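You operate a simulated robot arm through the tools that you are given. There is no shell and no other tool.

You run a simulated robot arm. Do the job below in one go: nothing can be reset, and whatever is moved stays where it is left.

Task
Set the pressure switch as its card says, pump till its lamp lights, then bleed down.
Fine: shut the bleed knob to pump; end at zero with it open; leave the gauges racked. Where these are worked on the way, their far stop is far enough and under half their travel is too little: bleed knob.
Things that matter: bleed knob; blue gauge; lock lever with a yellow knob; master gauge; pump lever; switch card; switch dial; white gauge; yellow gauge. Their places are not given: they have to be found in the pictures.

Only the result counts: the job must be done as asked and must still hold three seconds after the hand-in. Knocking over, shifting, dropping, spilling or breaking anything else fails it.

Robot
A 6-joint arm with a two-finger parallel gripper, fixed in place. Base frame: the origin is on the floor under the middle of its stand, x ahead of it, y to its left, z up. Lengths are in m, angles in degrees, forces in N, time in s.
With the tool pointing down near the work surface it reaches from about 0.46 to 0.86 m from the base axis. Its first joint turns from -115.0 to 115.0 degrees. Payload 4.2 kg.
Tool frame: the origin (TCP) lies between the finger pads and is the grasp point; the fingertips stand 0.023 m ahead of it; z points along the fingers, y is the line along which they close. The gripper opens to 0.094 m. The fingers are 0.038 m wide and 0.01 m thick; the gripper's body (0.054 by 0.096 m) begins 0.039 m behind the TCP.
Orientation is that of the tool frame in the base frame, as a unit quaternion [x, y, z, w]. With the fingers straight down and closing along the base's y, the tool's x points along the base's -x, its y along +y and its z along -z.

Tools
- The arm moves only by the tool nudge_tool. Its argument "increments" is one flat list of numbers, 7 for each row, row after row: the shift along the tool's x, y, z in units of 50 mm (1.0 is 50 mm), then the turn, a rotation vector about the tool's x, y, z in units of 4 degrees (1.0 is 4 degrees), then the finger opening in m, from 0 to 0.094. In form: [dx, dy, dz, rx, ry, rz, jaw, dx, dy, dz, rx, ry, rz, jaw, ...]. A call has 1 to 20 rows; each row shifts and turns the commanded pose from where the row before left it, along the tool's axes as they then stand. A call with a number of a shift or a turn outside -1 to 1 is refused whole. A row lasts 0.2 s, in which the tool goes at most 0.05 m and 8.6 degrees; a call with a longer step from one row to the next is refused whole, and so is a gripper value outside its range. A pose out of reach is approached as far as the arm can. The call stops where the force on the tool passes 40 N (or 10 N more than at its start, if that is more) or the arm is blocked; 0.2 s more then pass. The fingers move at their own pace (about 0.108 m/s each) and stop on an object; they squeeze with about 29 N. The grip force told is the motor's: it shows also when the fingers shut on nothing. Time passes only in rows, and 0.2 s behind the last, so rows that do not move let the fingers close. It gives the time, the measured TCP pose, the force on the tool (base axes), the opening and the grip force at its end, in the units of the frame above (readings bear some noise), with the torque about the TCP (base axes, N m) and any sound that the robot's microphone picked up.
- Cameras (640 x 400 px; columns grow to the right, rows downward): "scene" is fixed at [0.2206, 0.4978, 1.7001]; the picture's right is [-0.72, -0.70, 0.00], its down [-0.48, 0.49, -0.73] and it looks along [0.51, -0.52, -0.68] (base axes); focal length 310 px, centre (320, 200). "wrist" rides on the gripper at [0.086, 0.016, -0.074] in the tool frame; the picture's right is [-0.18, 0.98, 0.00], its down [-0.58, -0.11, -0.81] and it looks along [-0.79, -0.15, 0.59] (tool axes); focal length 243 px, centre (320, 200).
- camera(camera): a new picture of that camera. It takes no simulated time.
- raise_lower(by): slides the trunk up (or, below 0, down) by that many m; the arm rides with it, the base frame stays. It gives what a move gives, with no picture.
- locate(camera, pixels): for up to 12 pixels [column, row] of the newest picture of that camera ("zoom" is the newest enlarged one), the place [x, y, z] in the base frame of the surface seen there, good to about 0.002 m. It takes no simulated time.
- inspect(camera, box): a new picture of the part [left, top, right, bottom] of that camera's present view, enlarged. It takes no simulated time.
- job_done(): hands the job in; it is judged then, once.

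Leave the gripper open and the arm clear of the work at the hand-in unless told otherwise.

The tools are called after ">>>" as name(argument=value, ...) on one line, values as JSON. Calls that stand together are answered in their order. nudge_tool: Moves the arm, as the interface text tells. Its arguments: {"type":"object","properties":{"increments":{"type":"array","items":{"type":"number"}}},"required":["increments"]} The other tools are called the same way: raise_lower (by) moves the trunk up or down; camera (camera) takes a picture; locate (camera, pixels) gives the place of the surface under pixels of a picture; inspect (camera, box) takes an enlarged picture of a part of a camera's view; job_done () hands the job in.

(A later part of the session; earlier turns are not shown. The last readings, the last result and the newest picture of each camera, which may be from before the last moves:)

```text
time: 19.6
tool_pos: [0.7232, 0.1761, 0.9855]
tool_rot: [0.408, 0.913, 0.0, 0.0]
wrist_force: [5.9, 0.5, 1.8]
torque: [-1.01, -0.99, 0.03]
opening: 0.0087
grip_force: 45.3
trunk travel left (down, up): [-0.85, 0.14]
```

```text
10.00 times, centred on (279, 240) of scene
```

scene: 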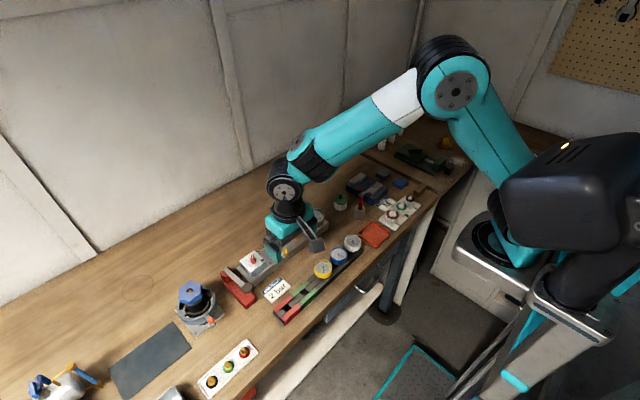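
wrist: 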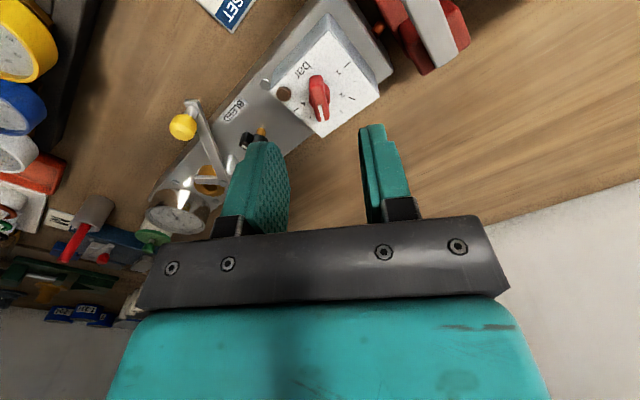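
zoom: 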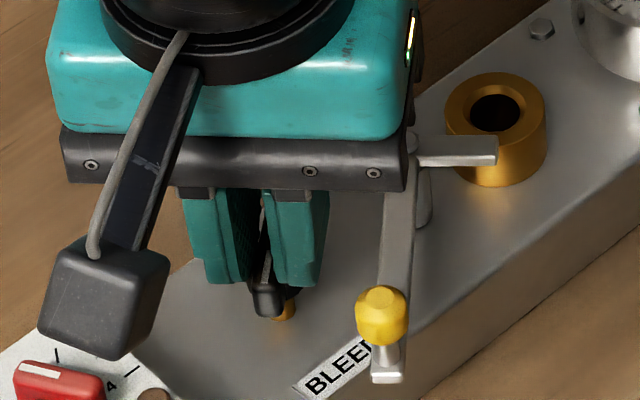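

Now at 48° and still free. Another 20°.

>>> nudge_tool(increments=[0, 0, 0, 0, 0, 1, 0, 0, 0, 0, 0, 0, 1, 0, 0, 0, 0, 0, 0, 1, 0, 0, 0, 0, 0, 0, 1, 0, 0, 0, 0, 0, 0, 1, 0])

>>> inspect(camera="wrist", box=[200, 40, 440, 190])

>>> inspect(camera="scene", box=[247, 220, 311, 260])

```text
time: 20.8
tool_pos: [0.7242, 0.1749, 0.9858]
tool_rot: [0.56, 0.829, 0.001, 0.0]
wrist_force: [8.8, 1.6, 2.6]
torque: [-0.44, -0.39, 0.05]
opening: 0.0088
grip_force: 45.0
trunk travel left (down, up): [-0.85, 0.14]
```

```text
2.67 times, centred on (320, 115) of wrist
```

zoom: 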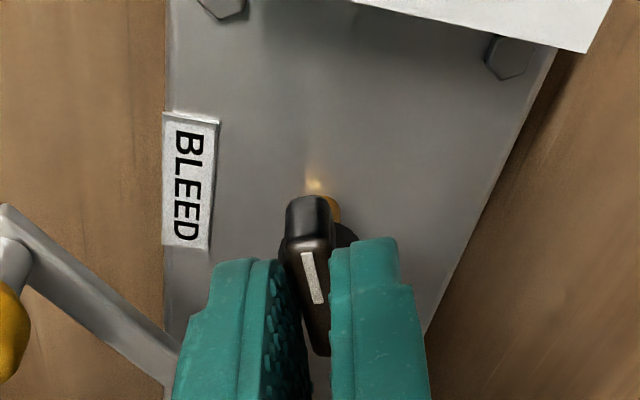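

```text
10.00 times, centred on (279, 240) of scene
```

zoom: 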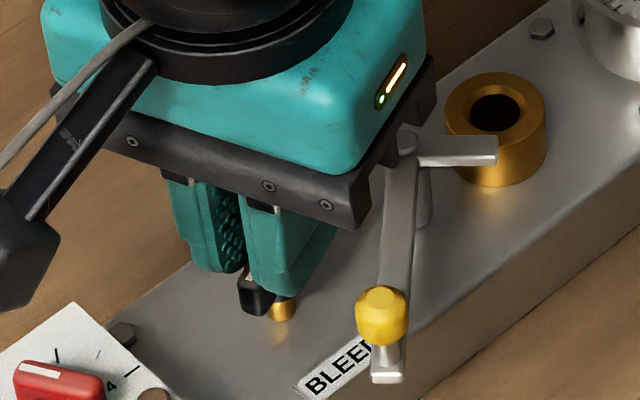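

Now at 68°. Next 20°, with a small side correction, looking for the stop near 90°.

>>> nudge_tool(increments=[0, 0.015, 0, 0, 0, 1, 0, 0, 0, 0, 0, 0, 1, 0, 0, 0, 0, 0, 0, 1, 0, 0, 0, 0, 0, 0, 1, 0, 0, 0, 0, 0, 0, 1, 0])

>>> inspect(camera="wrist", box=[200, 40, 440, 190])

>>> inspect(camera="scene", box=[247, 220, 311, 260])

```text
time: 22.0
tool_pos: [0.7244, 0.1759, 0.9854]
tool_rot: [0.695, 0.719, 0.0, 0.0]
wrist_force: [0.8, -6.1, 14.1]
torque: [0.61, 0.01, 0.0]
opening: 0.0088
grip_force: 44.9
trunk travel left (down, up): [-0.85, 0.14]
```

```text
2.67 times, centred on (320, 115) of wrist
```

zoom: 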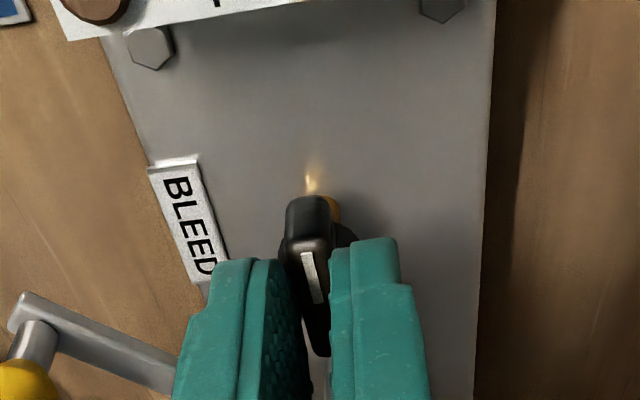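

```text
10.00 times, centred on (279, 240) of scene
```

zoom: 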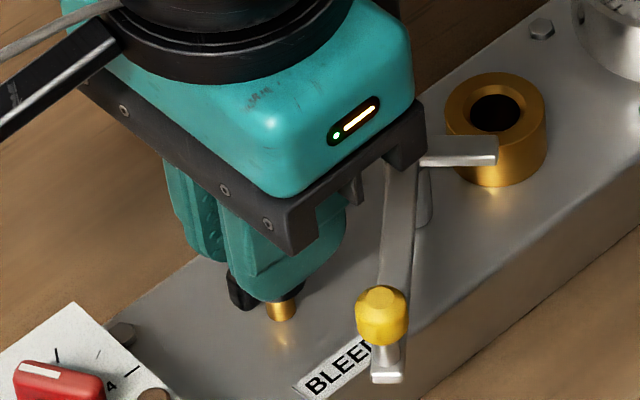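

Still turning; there is a +14 N vertical force now. I'll hold still for a moment and read again before continuing.

>>> nudge_tool(increments=[0, 0, 0, 0, 0, 0, 0, 0, 0, 0, 0, 0, 0, 0])

>>> camera(camera="wrist")

```text
time: 22.6
tool_pos: [0.7252, 0.1755, 0.9861]
tool_rot: [0.694, 0.72, -0.001, 0.0]
wrist_force: [-2.0, -7.5, 15.8]
torque: [0.1, 0.08, -0.01]
opening: 0.0088
grip_force: 44.9
trunk travel left (down, up): [-0.85, 0.14]
```

```text
taken
```

wrist: 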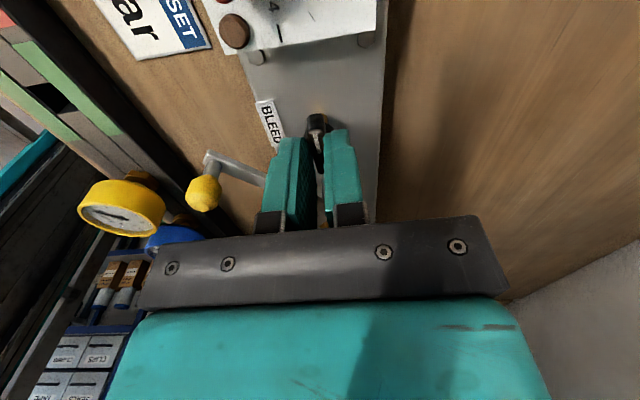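

A steady +16 N upward push suggests the tips are riding on the collar. I'll raise 1 mm and re-read.

>>> nudge_tool(increments=[0, 0, -0.02, 0, 0, 0, 0, 0, 0, 0, 0, 0, 0, 0])

```text
time: 23.2
tool_pos: [0.7252, 0.1752, 0.986]
tool_rot: [0.695, 0.719, -0.001, -0.001]
wrist_force: [-0.6, -5.9, 5.8]
torque: [0.53, 0.04, -0.01]
opening: 0.0089
grip_force: 45.3
trunk travel left (down, up): [-0.85, 0.14]
```

That relieved it. Now I'll go on clockwise 12° in small steps to find whether there's a stop near 90°.

>>> nudge_tool(increments=[0, 0, 0, 0, 0, 1, 0, 0, 0, 0, 0, 0, 1, 0, 0, 0, 0, 0, 0, 1, 0])

>>> inspect(camera="wrist", box=[200, 40, 440, 190])

>>> inspect(camera="scene", box=[247, 220, 311, 260])

```text
time: 24.0
tool_pos: [0.7264, 0.1766, 0.9851]
tool_rot: [0.765, 0.644, 0.0, -0.001]
wrist_force: [0.3, 0.4, -5.3]
torque: [0.12, -0.13, 1.6]
opening: 0.0131
grip_force: 45.0
trunk travel left (down, up): [-0.85, 0.14]
```

```text
2.67 times, centred on (320, 115) of wrist
```

zoom: 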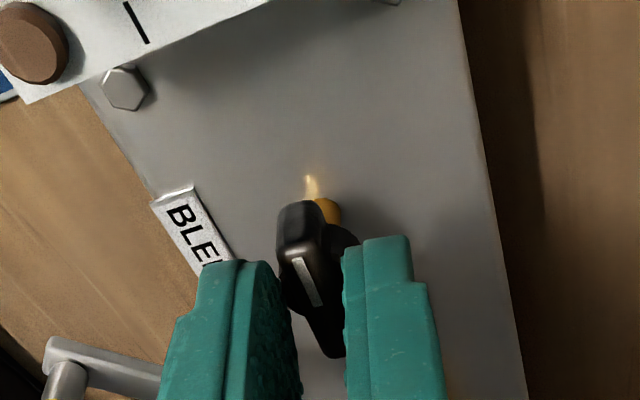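

```text
10.00 times, centred on (279, 240) of scene
```

zoom: 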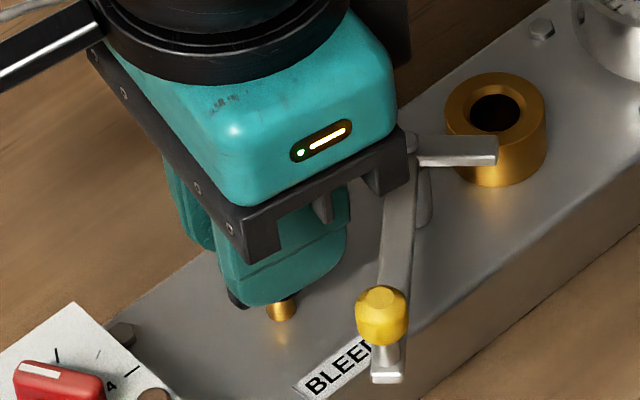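

The stop is there: torque 1.6 N m and the fingers spread to 13 mm, so the knob is at its clockwise stop after about 90°. I'll back the tool off 10° to ease, open slightly and lift straight up.

>>> nudge_tool(increments=[0, 0, 0, 0, 0, -1, 0.0, 0, 0, 0, 0, 0, -1, 0.0, 0, 0, 0, 0, 0, -0.5, 0.016, 0, 0, 0, 0, 0, 0, 0.016, 0, 0, -0.3, 0, 0, 0, 0.016, 0, 0, -0.8, 0, 0, 0, 0.016, 0, 0, -0.8, 0, 0, 0, 0.016, 0, 0, 0, 0, 0, 0, 0.016])

>>> inspect(camera="scene", box=[247, 220, 311, 260])

>>> inspect(camera="wrist", box=[200, 0, 440, 150])

```text
time: 25.8
tool_pos: [0.7244, 0.1769, 1.0838]
tool_rot: [0.708, 0.706, 0.0, 0.0]
wrist_force: [0.9, 0.5, -0.6]
torque: [-0.01, 0.0, -0.02]
opening: 0.0162
grip_force: 0.0
trunk travel left (down, up): [-0.85, 0.14]
```

```text
10.00 times, centred on (279, 240) of scene
```

zoom: 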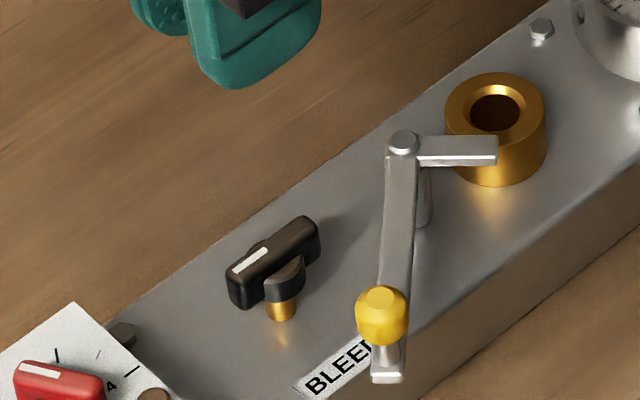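

```text
2.67 times, centred on (320, 75) of wrist
```

zoom: 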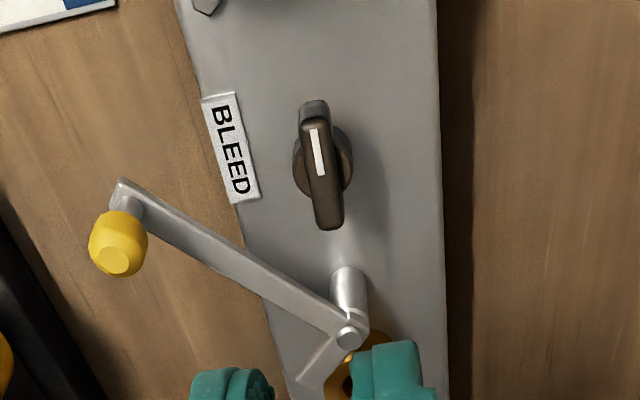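

The bleed knob now points its mark to +y (zoom (250, 262)), and the lock lever and the rest look unmoved. Next I turn the tool back to yaw 0 with the fingers closed, ready to press the pump pad.

>>> nudge_tool(increments=[0, 0, -0.2, 0, 0, -1, 0, 0, 0, 0, 0, 0, -1, 0, 0, 0, 0, 0, 0, -1, 0, 0, 0, 0, 0, 0, -1, 0, 0, 0, 0, 0, 0, -1, 0, 0, 0, 0, 0, 0, -1, 0, 0, 0, 0, 0, 0, -1, 0, 0, 0, 0, 0, 0, -1, 0, 0, 0, 0, 0, 0, -1, 0, 0, 0, 0, 0, 0, -1, 0, 0, 0, 0, 0, 0, -1, 0, 0, 0, 0, 0, 0, -1, 0, 0, 0, 0, 0, 0, -1, 0, 0, 0, 0, 0, 0, -1, 0, 0, 0, 0, 0, 0, -1, 0, 0, 0, 0, 0, 0, -1, 0, 0, 0, 0, 0, 0, -1, 0, 0, 0, 0, 0, 0, -1, 0, 0, 0, 0, 0, 0, -1, 0, 0, 0, 0, 0, 0, -1, 0])

>>> nudge_tool(increments=[0, 0, 0, 0, 0, -1, 0, 0, 0, 0, 0, 0, -1, 0, 0, 0, 0, 0, 0, -0.5, 0, 0.421, 0.735, 0, 0, 0, 0, 0, 0.421, 0.735, 0, 0, 0, 0, 0, 0.421, 0.735, 0, 0, 0, 0, 0, 0.421, 0.735, 0, 0, 0, 0, 0, 0, 0, 0, 0, 0, 0, 0])

>>> camera(camera="wrist")

>>> inspect(camera="scene", box=[180, 200, 340, 300])

```text
time: 30.0
tool_pos: [0.7258, 0.1754, 1.0927]
tool_rot: [0.086, 0.996, 0.0, 0.0]
wrist_force: [0.9, -0.9, 0.7]
torque: [0.02, 0.0, 0.0]
opening: 0.0
grip_force: 28.5
trunk travel left (down, up): [-0.85, 0.14]
```

```text
time: 31.8
tool_pos: [0.6402, 0.3243, 1.0941]
tool_rot: [0.0, 1.0, -0.001, 0.0]
wrist_force: [-0.1, 0.3, -0.1]
torque: [0.0, 0.04, 0.01]
opening: 0.0001
grip_force: 29.2
trunk travel left (down, up): [-0.85, 0.14]
```

```text
taken
```

wrist: 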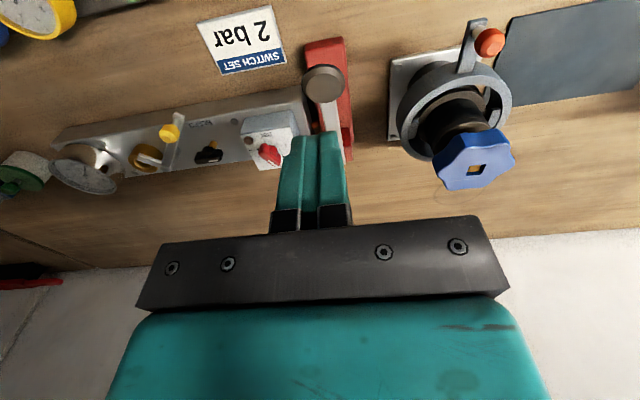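

```text
4.00 times, centred on (260, 250) of scene
```

zoom: 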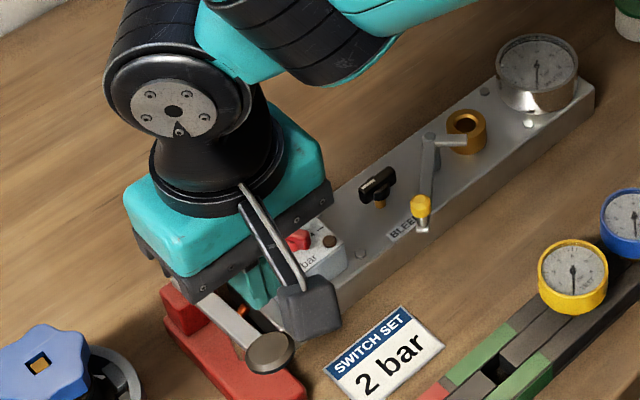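

Both the lamp (zoom (328, 240)) and the master gauge stay visible to the scene camera here. I'll confirm the pad's place before pressing.

>>> locate(camera="zoom", pixels=[[270, 350], [250, 355], [290, 345], [270, 338], [268, 364], [230, 315], [210, 300], [180, 300], [225, 350], [329, 241]])

>>> locate(camera="wrist", pixels=[[323, 84], [310, 84], [338, 84], [325, 70], [323, 98], [330, 120]])

>>> inspect(camera="scene", box=[215, 255, 279, 295])

```text
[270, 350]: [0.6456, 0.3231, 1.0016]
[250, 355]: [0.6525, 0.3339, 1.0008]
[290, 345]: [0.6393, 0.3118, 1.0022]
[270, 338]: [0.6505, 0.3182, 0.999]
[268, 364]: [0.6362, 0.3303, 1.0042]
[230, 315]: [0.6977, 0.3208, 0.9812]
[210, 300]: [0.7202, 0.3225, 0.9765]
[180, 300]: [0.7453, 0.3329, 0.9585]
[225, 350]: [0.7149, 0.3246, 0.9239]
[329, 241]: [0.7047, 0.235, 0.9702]
```

```text
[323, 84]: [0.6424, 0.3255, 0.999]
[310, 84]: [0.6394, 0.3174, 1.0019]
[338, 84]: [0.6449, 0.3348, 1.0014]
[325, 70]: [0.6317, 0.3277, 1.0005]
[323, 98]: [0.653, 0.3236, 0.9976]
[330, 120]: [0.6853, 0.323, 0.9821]
```

```text
10.00 times, centred on (247, 275) of scene
```

zoom: 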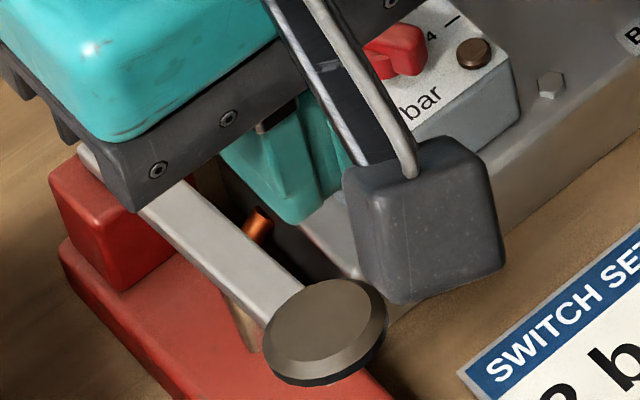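

The pad centre is at (0.644, 0.324, 1.001). I'll come down to just above it, then make a first short press of about 25 mm and read the force.

>>> nudge_tool(increments=[-0.04, 0, 0.5, 0, 0, 0, 0, 0, 0, 0.5, 0, 0, 0, 0, 0, 0, 0.16, 0, 0, 0, 0, 0, 0, 0.15, 0, 0, 0, 0, 0, 0, 0.15, 0, 0, 0, 0, 0, 0, 0.15, 0, 0, 0, 0, 0, 0, 0.15, 0, 0, 0, 0])

>>> inspect(camera="scene", box=[180, 200, 340, 300])

>>> camera(camera="wrist")

```text
time: 33.4
tool_pos: [0.6417, 0.3229, 1.0035]
tool_rot: [0.0, 1.0, 0.0, 0.0]
wrist_force: [-2.8, -0.9, 2.6]
torque: [-0.04, 0.08, 0.03]
opening: 0.0001
grip_force: 29.5
trunk travel left (down, up): [-0.85, 0.14]
```

```text
4.00 times, centred on (260, 250) of scene
```

zoom: 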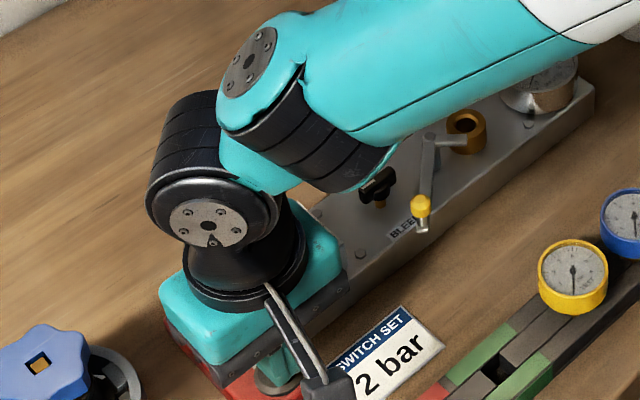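

```text
taken
```

wrist: 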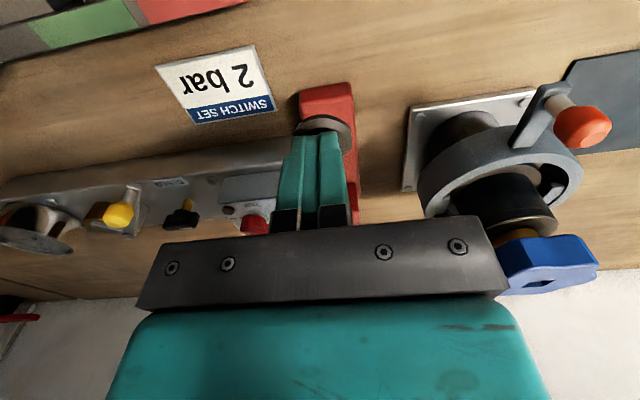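

Light load (about 3 N) and the pad went down 21 mm. I'll keep pressing in 5 mm steps for up to 20 mm more.

>>> nudge_tool(increments=[0, 0, 0.1, 0, 0, 0, 0, 0, 0, 0.1, 0, 0, 0, 0, 0, 0, 0.1, 0, 0, 0, 0, 0, 0, 0.1, 0, 0, 0, 0])

>>> camera(camera="wrist")

>>> inspect(camera="wrist", box=[180, 180, 300, 240])

```text
time: 34.4
tool_pos: [0.6433, 0.3229, 0.9878]
tool_rot: [0.0, 1.0, 0.002, 0.001]
wrist_force: [-13.8, -9.4, 38.4]
torque: [-0.24, -0.15, -0.11]
opening: 0.0
grip_force: 29.2
trunk travel left (down, up): [-0.85, 0.14]
```

```text
taken
```

wrist: 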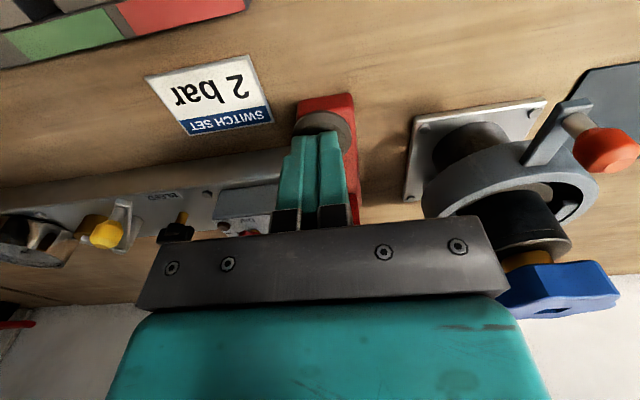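

```text
5.33 times, centred on (240, 210) of wrist
```

zoom: 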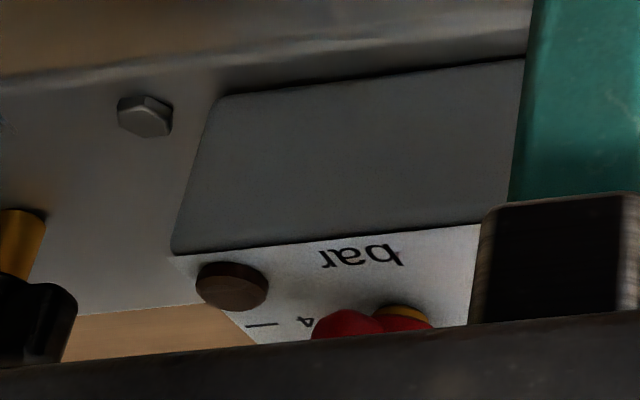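

The stroke bottomed at TCP z 0.988 (38 N). I'll rise to let the lever return and look at the gauge and the lamp.

>>> nudge_tool(increments=[0, 0, -0.3, 0, 0, 0, 0, 0, 0, -0.6, 0, 0, 0, 0, 0, 0, -0.6, 0, 0, 0, 0, 0, 0, -0.6, 0, 0, 0, 0, 0, 0, 0, 0, 0, 0, 0])

>>> inspect(camera="scene", box=[200, 200, 330, 290])

>>> inspect(camera="scene", box=[295, 200, 335, 230])

```text
time: 35.6
tool_pos: [0.6438, 0.3219, 1.0895]
tool_rot: [0.0, 1.0, 0.001, 0.0]
wrist_force: [0.1, 0.4, 0.5]
torque: [0.01, -0.01, 0.02]
opening: 0.0
grip_force: 29.2
trunk travel left (down, up): [-0.85, 0.14]
```

```text
4.44 times, centred on (265, 245) of scene
```

zoom: 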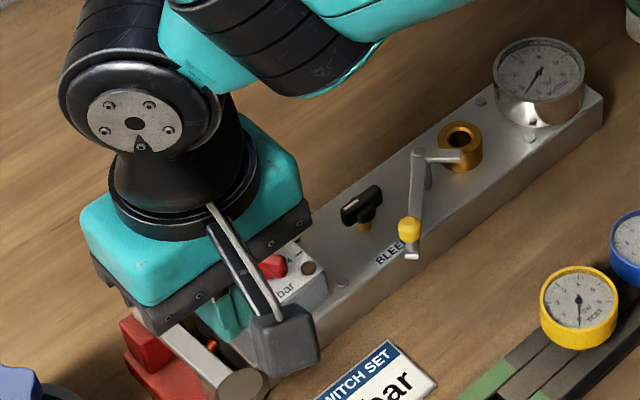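

```text
13.33 times, centred on (315, 215) of scene
```

zoom: 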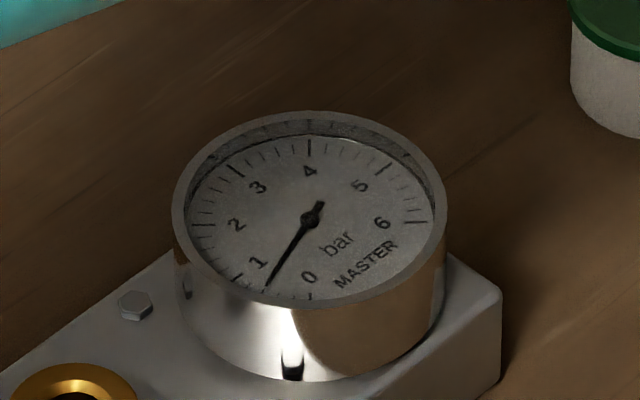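

One stroke gave about 0.6 bar on the master gauge, so the bleed is shut. The lever springs back and the lamp is still dark. Second full stroke, down and up again.

>>> nudge_tool(increments=[0, 0, 0.5, 0, 0, 0, 0, 0, 0, 0.5, 0, 0, 0, 0, 0, 0, 0.4, 0, 0, 0, 0, 0, 0, 0.2, 0, 0, 0, 0, 0, 0, 0.2, 0, 0, 0, 0, 0, 0, 0.15, 0, 0, 0, 0, 0, 0, 0.09, 0, 0, 0, 0, 0, 0, -0.44, 0, 0, 0, 0, 0, 0, -0.5, 0, 0, 0, 0, 0, 0, -0.5, 0, 0, 0, 0, 0, 0, -0.6, 0, 0, 0, 0, 0, 0, 0, 0, 0, 0, 0])

>>> inspect(camera="scene", box=[200, 200, 330, 290])

>>> inspect(camera="scene", box=[295, 200, 335, 230])

```text
time: 38.2
tool_pos: [0.6424, 0.3223, 1.0881]
tool_rot: [0.0, 1.0, 0.001, 0.0]
wrist_force: [-0.3, -0.1, -0.2]
torque: [0.02, 0.01, -0.01]
opening: 0.0001
grip_force: 28.8
trunk travel left (down, up): [-0.85, 0.14]
```

```text
4.44 times, centred on (265, 245) of scene
```

zoom: 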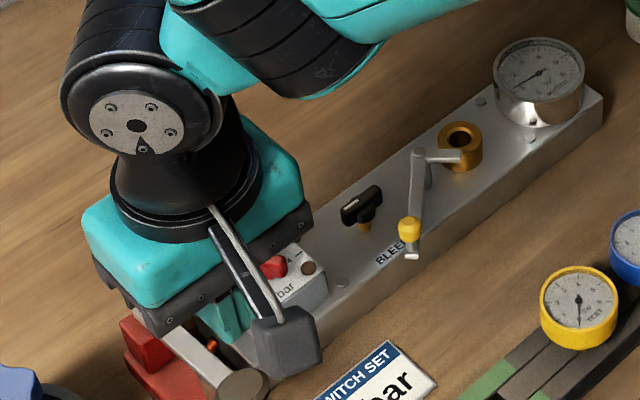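

```text
13.33 times, centred on (315, 215) of scene
```

zoom: 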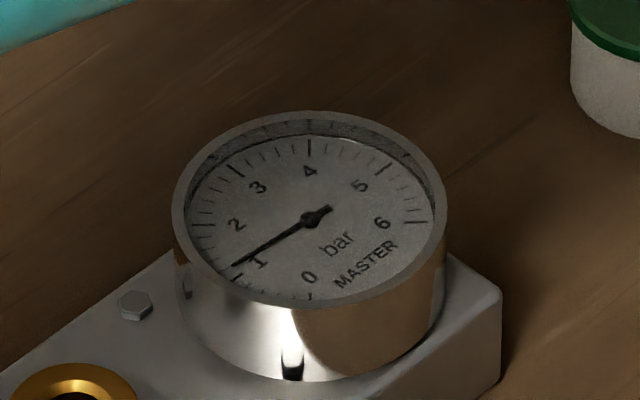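

The gauge reads about 1.15 bar after two strokes, with the lamp still dark. Third full stroke.

>>> nudge_tool(increments=[0, 0, 0.5, 0, 0, 0, 0, 0, 0, 0.5, 0, 0, 0, 0, 0, 0, 0.4, 0, 0, 0, 0, 0, 0, 0.2, 0, 0, 0, 0, 0, 0, 0.2, 0, 0, 0, 0, 0, 0, 0.15, 0, 0, 0, 0, 0, 0, 0.09, 0, 0, 0, 0, 0, 0, -0.44, 0, 0, 0, 0, 0, 0, -0.5, 0, 0, 0, 0, 0, 0, -0.5, 0, 0, 0, 0, 0, 0, -0.6, 0, 0, 0, 0, 0, 0, 0, 0, 0, 0, 0])

>>> inspect(camera="scene", box=[200, 200, 330, 290])

>>> inspect(camera="scene", box=[295, 200, 335, 230])

```text
time: 40.8
tool_pos: [0.6427, 0.3253, 1.0891]
tool_rot: [-0.001, 1.0, 0.001, 0.0]
wrist_force: [-0.6, 0.6, -0.2]
torque: [-0.03, 0.01, -0.01]
opening: 0.0
grip_force: 29.3
trunk travel left (down, up): [-0.85, 0.14]
```

```text
4.44 times, centred on (265, 245) of scene
```

zoom: 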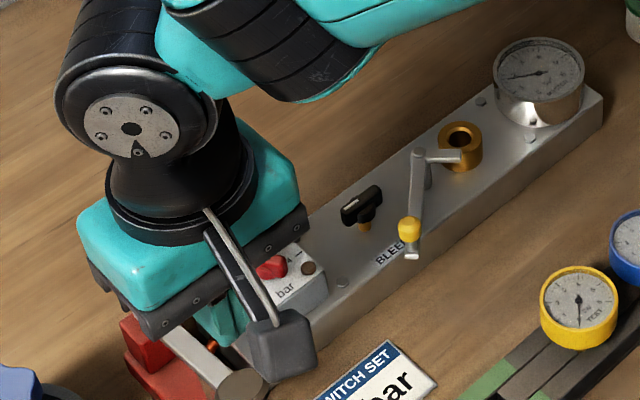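

```text
13.33 times, centred on (315, 215) of scene
```

zoom: 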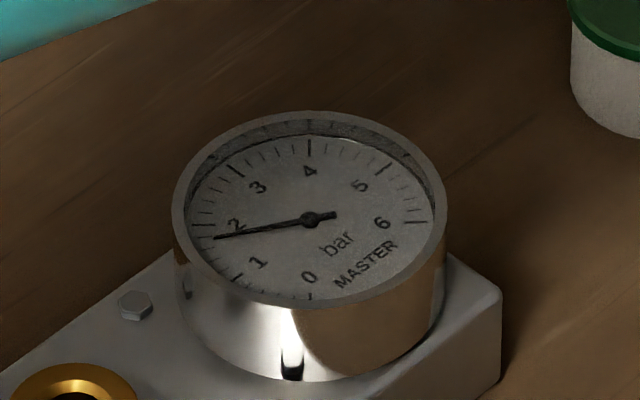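

The gauge reads about 1.75 bar and the lamp is still dark. For the last bit I'll do a part stroke (about 20 mm of the 36) and check the lamp while holding.

>>> nudge_tool(increments=[0, 0, 0.5, 0, 0, 0, 0, 0, 0, 0.5, 0, 0, 0, 0, 0, 0, 0.4, 0, 0, 0, 0, 0, 0, 0.16, 0, 0, 0, 0, 0, 0, 0.16, 0, 0, 0, 0, 0, 0, 0, 0, 0, 0, 0])

>>> inspect(camera="wrist", box=[180, 160, 300, 235])

>>> inspect(camera="scene", box=[295, 200, 335, 230])

>>> inspect(camera="wrist", box=[0, 170, 130, 260])

```text
time: 42.2
tool_pos: [0.6425, 0.3231, 1.0038]
tool_rot: [0.0, 1.0, 0.0, 0.0]
wrist_force: [-2.1, 1.4, 3.3]
torque: [0.01, 0.12, -0.02]
opening: 0.0002
grip_force: 28.9
trunk travel left (down, up): [-0.85, 0.14]
```

```text
5.33 times, centred on (240, 198) of wrist
```

zoom: 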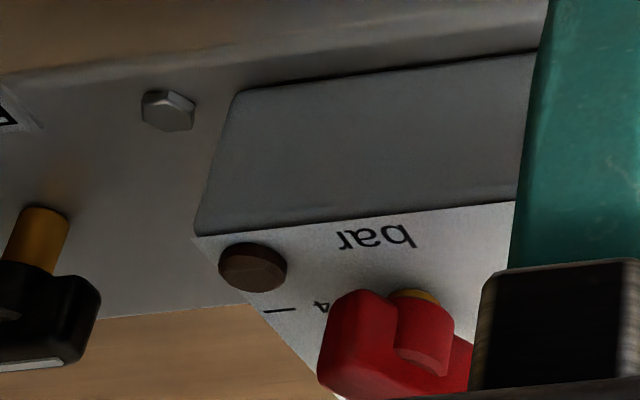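

```text
13.33 times, centred on (315, 215) of scene
```

zoom: 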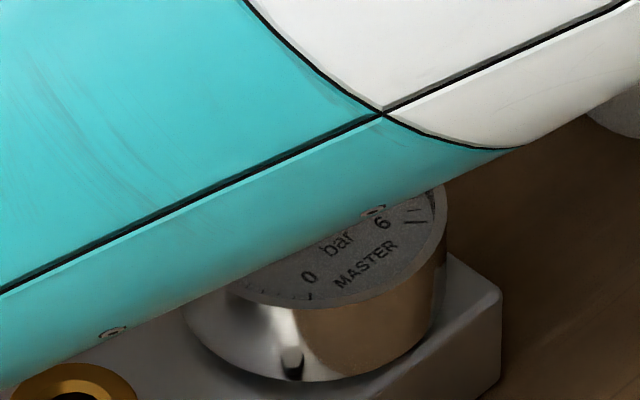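

```text
4.44 times, centred on (65, 215) of wrist
```

zoom: 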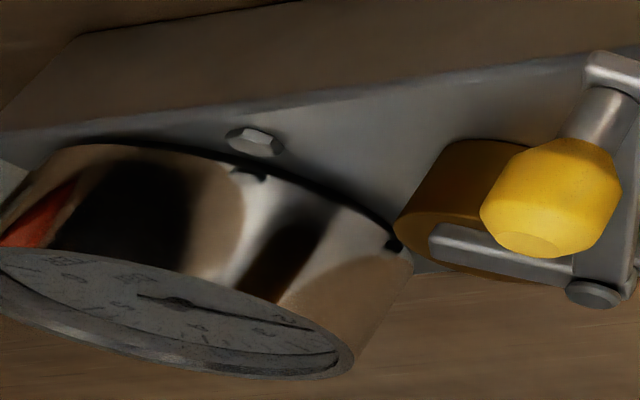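

The lamp is still dark at this depth. I'll go 6 mm further and look again.

>>> nudge_tool(increments=[0, 0, 0.12, 0, 0, 0, 0, 0, 0, 0, 0, 0, 0, 0])

>>> inspect(camera="wrist", box=[180, 160, 300, 235])

>>> inspect(camera="wrist", box=[0, 170, 130, 260])

```text
time: 42.8
tool_pos: [0.6419, 0.3236, 0.9977]
tool_rot: [0.0, 1.0, 0.0, 0.0]
wrist_force: [-4.1, 0.7, 5.1]
torque: [0.01, 0.05, 0.03]
opening: 0.0
grip_force: 29.3
trunk travel left (down, up): [-0.85, 0.14]
```

```text
5.33 times, centred on (240, 198) of wrist
```

zoom: 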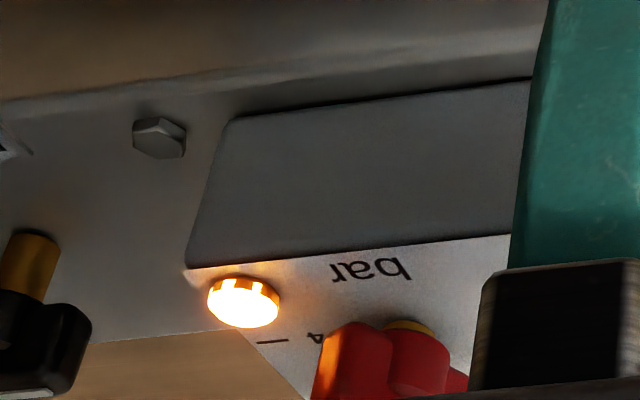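

```text
4.44 times, centred on (65, 215) of wrist
```

zoom: 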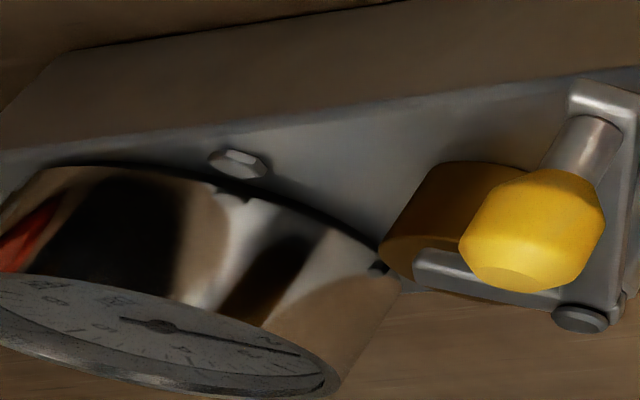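

The lamp is lit. I'll release the lever, rise, and check the gauge and the lamp.

>>> nudge_tool(increments=[0, 0, -0.44, 0, 0, 0, 0, 0, 0, -0.5, 0, 0, 0, 0, 0, 0, -0.5, 0, 0, 0, 0, 0, 0, -0.4, 0, 0, 0, 0, 0, 0, 0, 0, 0, 0, 0])

>>> inspect(camera="scene", box=[200, 200, 330, 290])

>>> inspect(camera="scene", box=[295, 200, 335, 230])

```text
time: 44.0
tool_pos: [0.6423, 0.322, 1.0887]
tool_rot: [0.0, 1.0, 0.0, 0.0]
wrist_force: [0.0, -1.3, 1.0]
torque: [-0.02, 0.0, 0.02]
opening: 0.0
grip_force: 29.3
trunk travel left (down, up): [-0.85, 0.14]
```

```text
4.44 times, centred on (265, 245) of scene
```

zoom: 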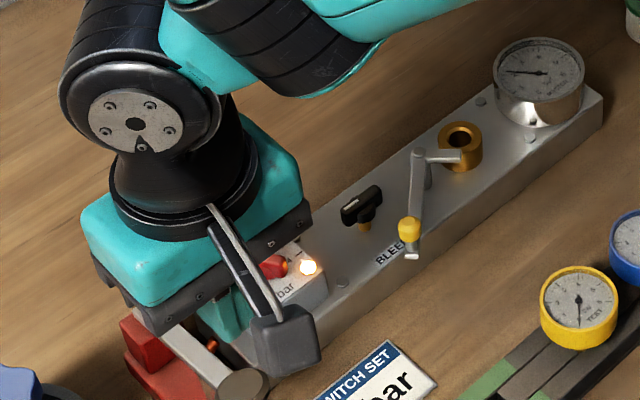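

```text
13.33 times, centred on (315, 215) of scene
```

zoom: 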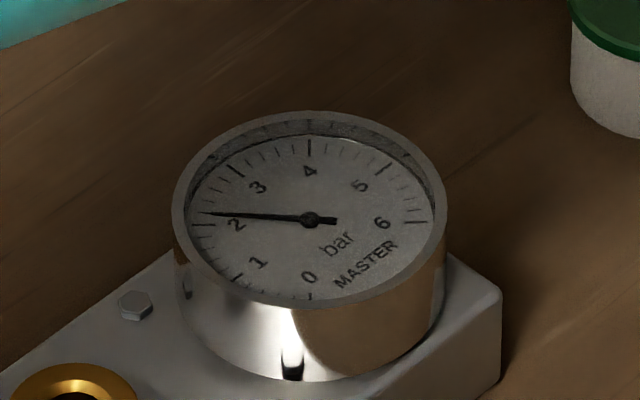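

The gauge reads about 2.15 bar and the lamp is on. Now I bleed down: back over the bleed knob at (0.725, 0.176, 1.09), turning to yaw −90° to grip its bar, with the fingers at 0.016.

>>> nudge_tool(increments=[-0.41, -0.7375, 0, 0, 0, 0, 0, -0.41, -0.7375, 0, 0, 0, 0, 0, -0.41, -0.7375, 0, 0, 0, 0, 0, -0.41, -0.7375, 0, 0, 0, 0, 0, 0, 0, 0, 0, 0, 1, 0.016, 0, 0, 0, 0, 0, 1, 0.016, 0, 0, 0, 0, 0, 1, 0.016, 0, 0, 0, 0, 0, 1, 0.016, 0, 0, 0, 0, 0, 1, 0.016, 0, 0, 0, 0, 0, 1, 0.016, 0, 0, 0, 0, 0, 1, 0.016, 0, 0, 0, 0, 0, 1, 0.016, 0, 0, 0, 0, 0, 1, 0.016, 0, 0, 0, 0, 0, 1, 0.016, 0, 0, 0, 0, 0, 1, 0.016, 0, 0, 0, 0, 0, 1, 0.016, 0, 0, 0, 0, 0, 1, 0.016, 0, 0, 0, 0, 0, 1, 0.016, 0, 0, 0, 0, 0, 1, 0.016, 0, 0, 0, 0, 0, 1, 0.016])

>>> nudge_tool(increments=[0, 0, 0, 0, 0, 1, 0.016, 0, 0, 0, 0, 0, 1, 0.016, 0, 0, 0, 0, 0, 1, 0.016, 0, 0, 0, 0, 0, 1, 0.016, 0, 0, 0, 0, 0, 1, 0.016, 0, 0, 0, 0, 0, 1, 0.016, 0, 0, 0, 0, 0, 0.5, 0.016, 0, 0, 0.5, 0, 0, 0, 0.016, 0, 0, 0.5, 0, 0, 0, 0.016, 0, 0, 0.5, 0, 0, 0, 0.016, 0, 0, 0, 0, 0, 0, 0.016])

>>> inspect(camera="wrist", box=[200, 40, 440, 190])

>>> inspect(camera="scene", box=[247, 220, 311, 260])

```text
time: 48.2
tool_pos: [0.7241, 0.175, 1.089]
tool_rot: [0.53, 0.848, 0.0, -0.001]
wrist_force: [-1.0, 0.2, -0.6]
torque: [0.0, 0.01, -0.03]
opening: 0.0163
grip_force: 0.1
trunk travel left (down, up): [-0.85, 0.14]
```

```text
time: 50.6
tool_pos: [0.7248, 0.1747, 1.0137]
tool_rot: [0.707, 0.707, 0.001, 0.0]
wrist_force: [-0.3, 0.0, -0.3]
torque: [-0.01, -0.02, 0.0]
opening: 0.0161
grip_force: 0.0
trunk travel left (down, up): [-0.85, 0.14]
```

```text
2.67 times, centred on (320, 115) of wrist
```

zoom: 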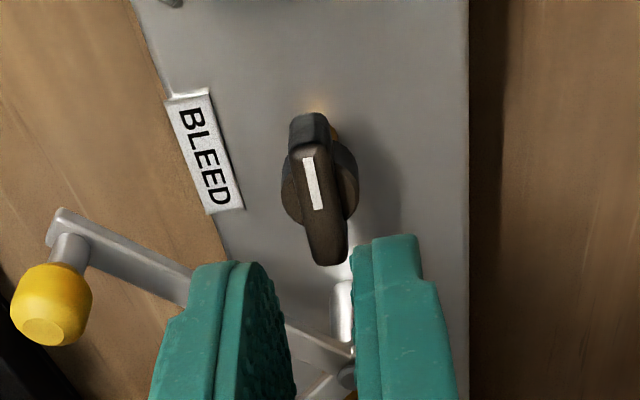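

```text
10.00 times, centred on (279, 240) of scene
```

zoom: 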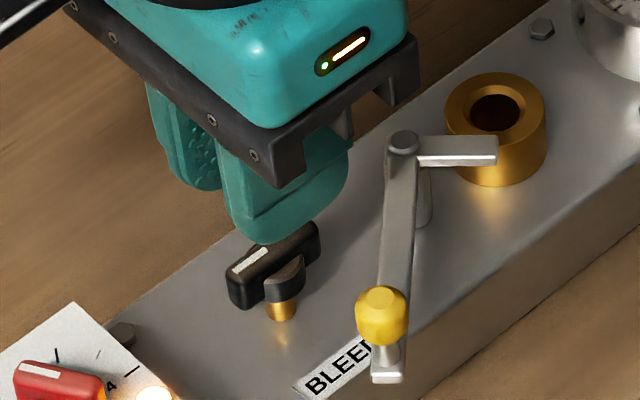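

Aligned with the bar within about 1 mm. I'll go down 27 mm and close.

>>> nudge_tool(increments=[0, 0.02, 0.2, 0, 0, 0, 0.016, 0, 0, 0.2, 0, 0, 0, 0.016, 0, 0, 0.14, 0, 0, 0, 0.016, 0, 0, 0, 0, 0, 0, 0.016])

>>> inspect(camera="wrist", box=[200, 40, 440, 190])

>>> inspect(camera="scene", box=[247, 220, 311, 260])

```text
time: 51.6
tool_pos: [0.7267, 0.1768, 0.9871]
tool_rot: [0.707, 0.707, 0.0, 0.0]
wrist_force: [-0.5, 0.9, 0.4]
torque: [0.02, 0.02, 0.01]
opening: 0.0159
grip_force: 0.1
trunk travel left (down, up): [-0.85, 0.14]
```

```text
2.67 times, centred on (320, 115) of wrist
```

zoom: 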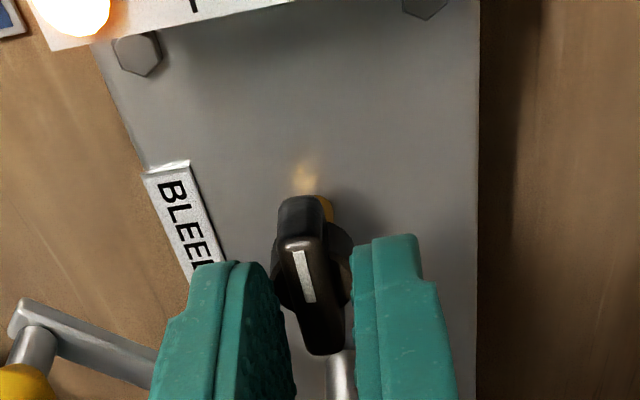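

```text
10.00 times, centred on (279, 240) of scene
```

zoom: 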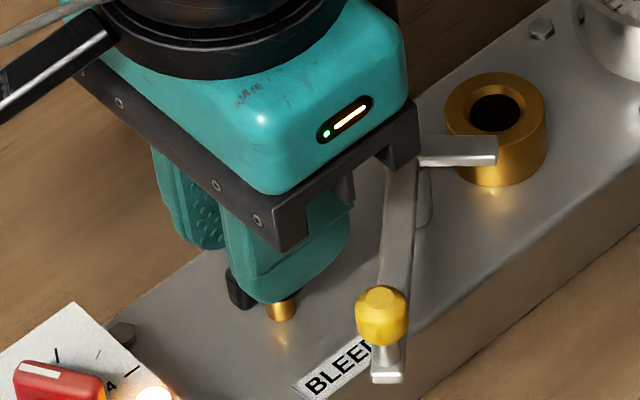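

The bar is between the fingers with no contact force. I'll close on it and start turning counter-clockwise back toward open, 20° at first.

>>> nudge_tool(increments=[0, 0, 0, 0, 0, 0, 0, 0, 0, 0, 0, 0, 0, 0, 0, 0, 0, 0, 0, -1, 0, 0, 0, 0, 0, 0, -1, 0, 0, 0, 0, 0, 0, -1, 0, 0, 0, 0, 0, 0, -1, 0, 0, 0, 0, 0, 0, -1, 0])

>>> inspect(camera="wrist", box=[200, 40, 440, 190])

>>> inspect(camera="scene", box=[247, 200, 335, 260])

```text
time: 53.2
tool_pos: [0.7243, 0.1765, 0.9865]
tool_rot: [0.573, 0.82, -0.001, -0.001]
wrist_force: [-19.1, 0.4, -0.8]
torque: [-1.01, 0.08, -0.03]
opening: 0.009
grip_force: 44.8
trunk travel left (down, up): [-0.85, 0.14]
```

```text
2.67 times, centred on (320, 115) of wrist
```

zoom: 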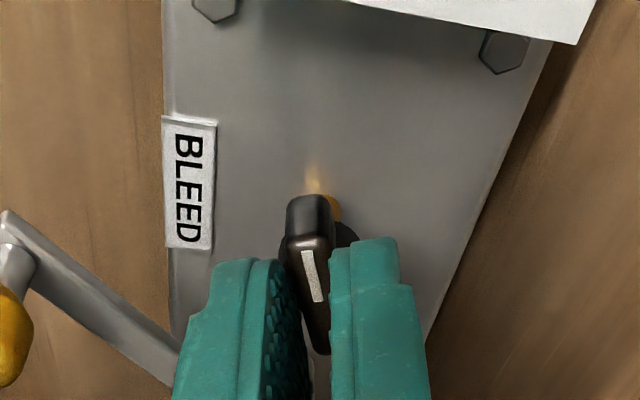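

```text
6.67 times, centred on (291, 230) of scene
```

zoom: 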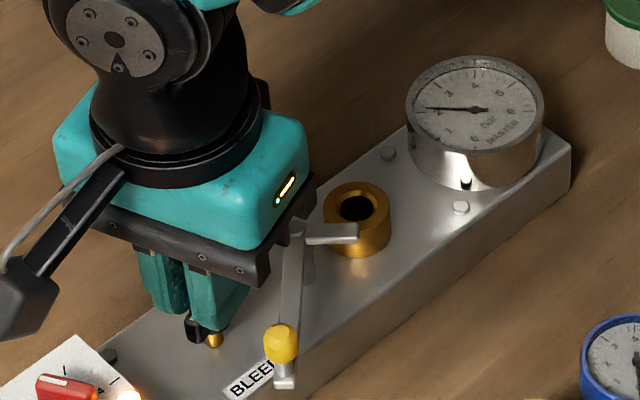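

It turns; there's a −19 N side load, so I shift 1.5 mm back and continue 20°.

>>> nudge_tool(increments=[0, -0.035, 0, 0, 0, -0.5, 0, 0, 0, 0, 0, 0, -1, 0, 0, 0, 0, 0, 0, -1, 0, 0, 0, 0, 0, 0, -1, 0, 0, 0, 0, 0, 0, -1, 0, 0, 0, 0, 0, 0, -0.5, 0])

>>> inspect(camera="scene", box=[247, 200, 335, 260])

```text
time: 54.6
tool_pos: [0.7238, 0.1752, 0.9854]
tool_rot: [0.421, 0.907, 0.0, 0.0]
wrist_force: [-1.9, 7.2, -3.4]
torque: [1.25, 0.92, 0.0]
opening: 0.0085
grip_force: 44.9
trunk travel left (down, up): [-0.85, 0.14]
```

```text
6.67 times, centred on (291, 230) of scene
```

zoom: 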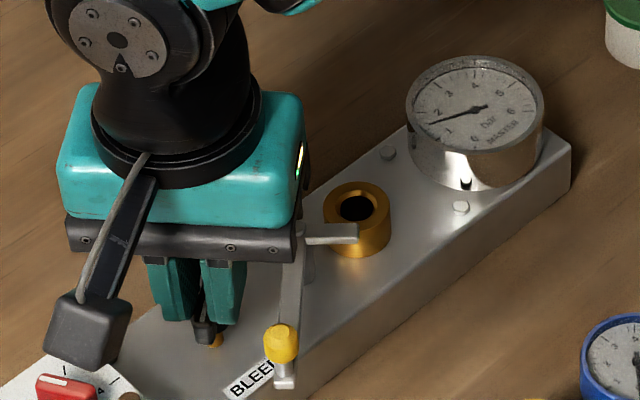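

The pressure is falling (about 1.5 bar) and the lamp has gone out. I'll continue another 20° counter-clockwise.

>>> nudge_tool(increments=[0, 0.01, 0, 0, 0, -1, 0, 0, 0, 0, 0, 0, -1, 0, 0, 0, 0, 0, 0, -1, 0, 0, 0, 0, 0, 0, -1, 0, 0, 0, 0, 0, 0, -1, 0])

>>> inspect(camera="scene", box=[247, 200, 335, 260])

>>> inspect(camera="wrist", box=[200, 40, 440, 190])

```text
time: 55.8
tool_pos: [0.7255, 0.1756, 0.9869]
tool_rot: [0.258, 0.966, 0.0, -0.001]
wrist_force: [-4.4, 4.7, -5.8]
torque: [-0.23, -0.42, 0.02]
opening: 0.0087
grip_force: 45.1
trunk travel left (down, up): [-0.85, 0.14]
```

```text
6.67 times, centred on (291, 230) of scene
```

zoom: 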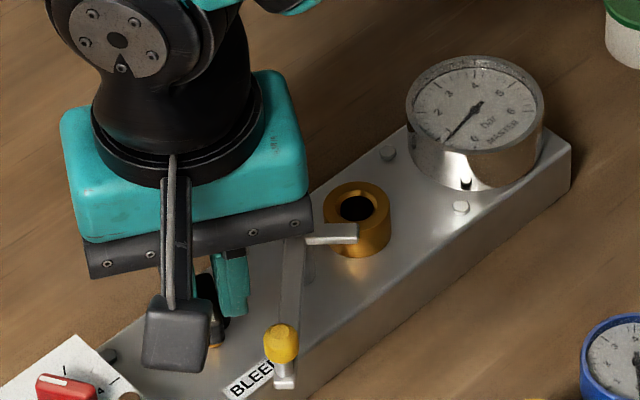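

```text
2.67 times, centred on (320, 115) of wrist
```

zoom: 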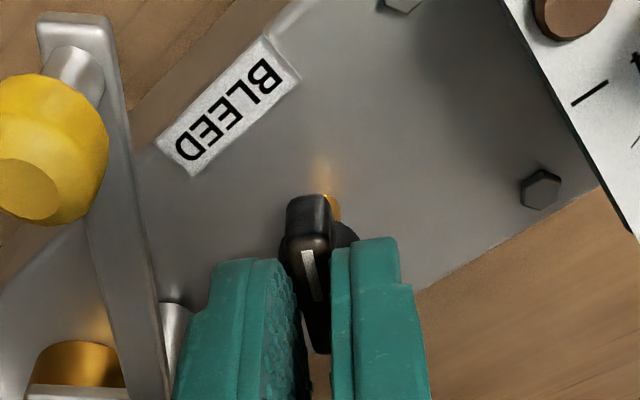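

Pressure is at about 0.9 bar and falling. I'll turn the remaining 30° to where the knob began.

>>> nudge_tool(increments=[0, 0, 0, 0, 0, -1, 0, 0, 0, 0, 0, 0, -1, 0, 0, 0, 0, 0, 0, -1, 0, 0, 0, 0, 0, 0, -1, 0, 0, 0, 0, 0, 0, -1, 0, 0, 0, 0, 0, 0, -1, 0, 0, 0, 0, 0, 0, -1, 0, 0, 0, 0, 0, 0, -0.5, 0])

>>> inspect(camera="scene", box=[247, 200, 335, 260])

>>> inspect(camera="wrist", box=[200, 40, 440, 190])

```text
time: 57.6
tool_pos: [0.7237, 0.1749, 0.9871]
tool_rot: [0.0, 1.0, 0.0, 0.0]
wrist_force: [-6.0, -2.3, 0.5]
torque: [-0.06, 1.16, -0.07]
opening: 0.0089
grip_force: 45.0
trunk travel left (down, up): [-0.85, 0.14]
```

```text
6.67 times, centred on (291, 230) of scene
```

zoom: 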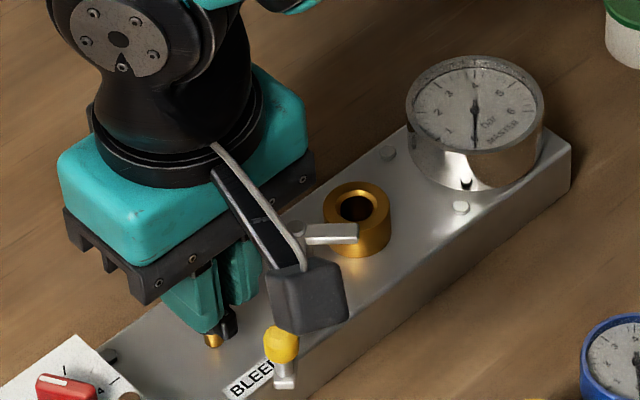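

```text
2.67 times, centred on (320, 115) of wrist
```

zoom: 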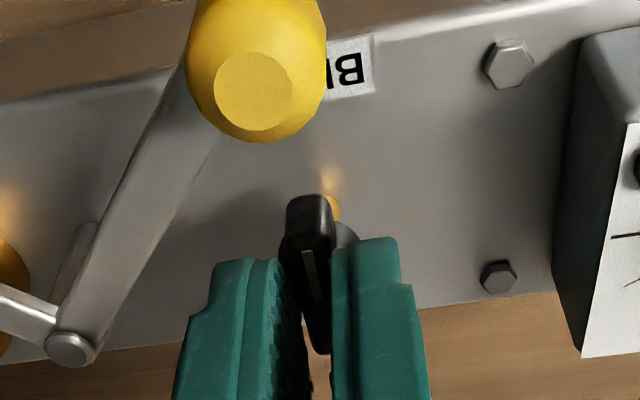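

The gauge is at zero and the knob is where it began. I'll press on 8° to feel whether this is the open stop.

>>> nudge_tool(increments=[0, 0, 0, 0, 0, -1, 0, 0, 0, 0, 0, 0, -1, 0])

>>> inspect(camera="wrist", box=[200, 40, 440, 190])

```text
time: 58.2
tool_pos: [0.7247, 0.1745, 0.9864]
tool_rot: [-0.07, 0.998, -0.001, 0.001]
wrist_force: [-4.1, 1.5, -0.4]
torque: [0.0, 0.52, -1.55]
opening: 0.0124
grip_force: 45.2
trunk travel left (down, up): [-0.85, 0.14]
```

```text
2.67 times, centred on (320, 115) of wrist
```

zoom: 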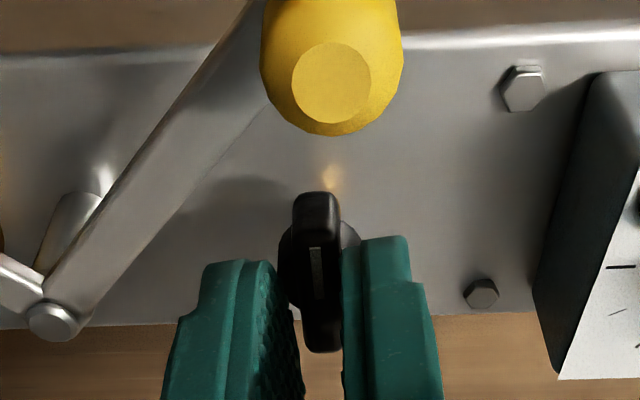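

That's the open stop (torque −1.55 N m, the fingers spread). I'll ease back 8° so the fingers lie along the bar, open slightly, and lift straight up.

>>> nudge_tool(increments=[0, 0, 0, 0, 0, 1, 0, 0, 0, 0, 0, 0, 0.8, 0, 0, 0, 0, 0, 0, 0, 0.016, 0, 0, 0, 0, 0, 0, 0.016, 0, 0, -0.3, 0, 0, 0, 0.016, 0, 0, -0.7, 0, 0, 0, 0.016, 0, 0, -1.0, 0, 0, 0, 0.016, 0, 0, -1.0, 0, 0, 0, 0.016, 0, 0, 0, 0, 0, 0, 0.016])

>>> inspect(camera="scene", box=[200, 195, 344, 285])

>>> inspect(camera="scene", box=[247, 220, 311, 260])

```text
time: 60.2
tool_pos: [0.7224, 0.1755, 1.1376]
tool_rot: [-0.007, 1.0, 0.0, 0.0]
wrist_force: [0.0, -0.1, -0.2]
torque: [0.02, 0.01, 0.02]
opening: 0.0161
grip_force: 0.0
trunk travel left (down, up): [-0.85, 0.14]
```

```text
4.44 times, centred on (272, 240) of scene
```

zoom: 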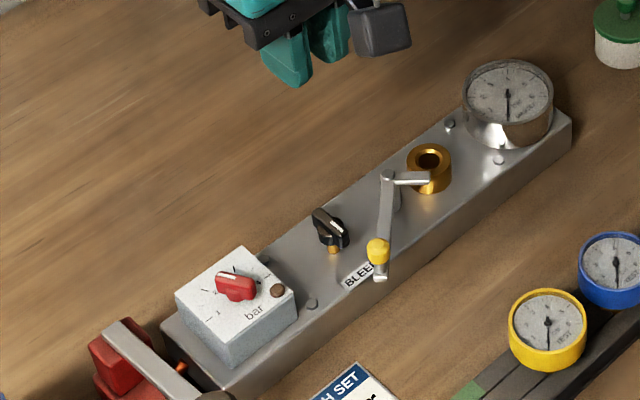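

```text
10.00 times, centred on (279, 240) of scene
```

zoom: 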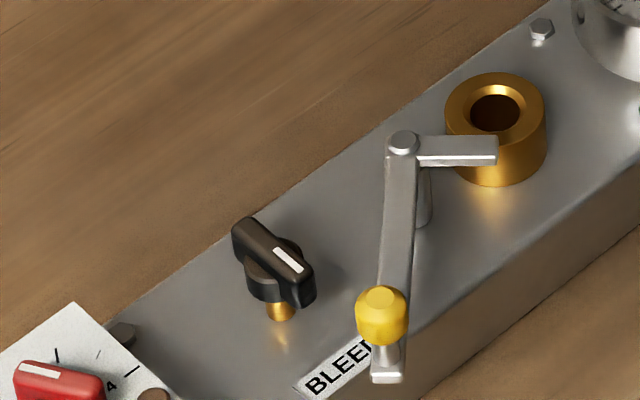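

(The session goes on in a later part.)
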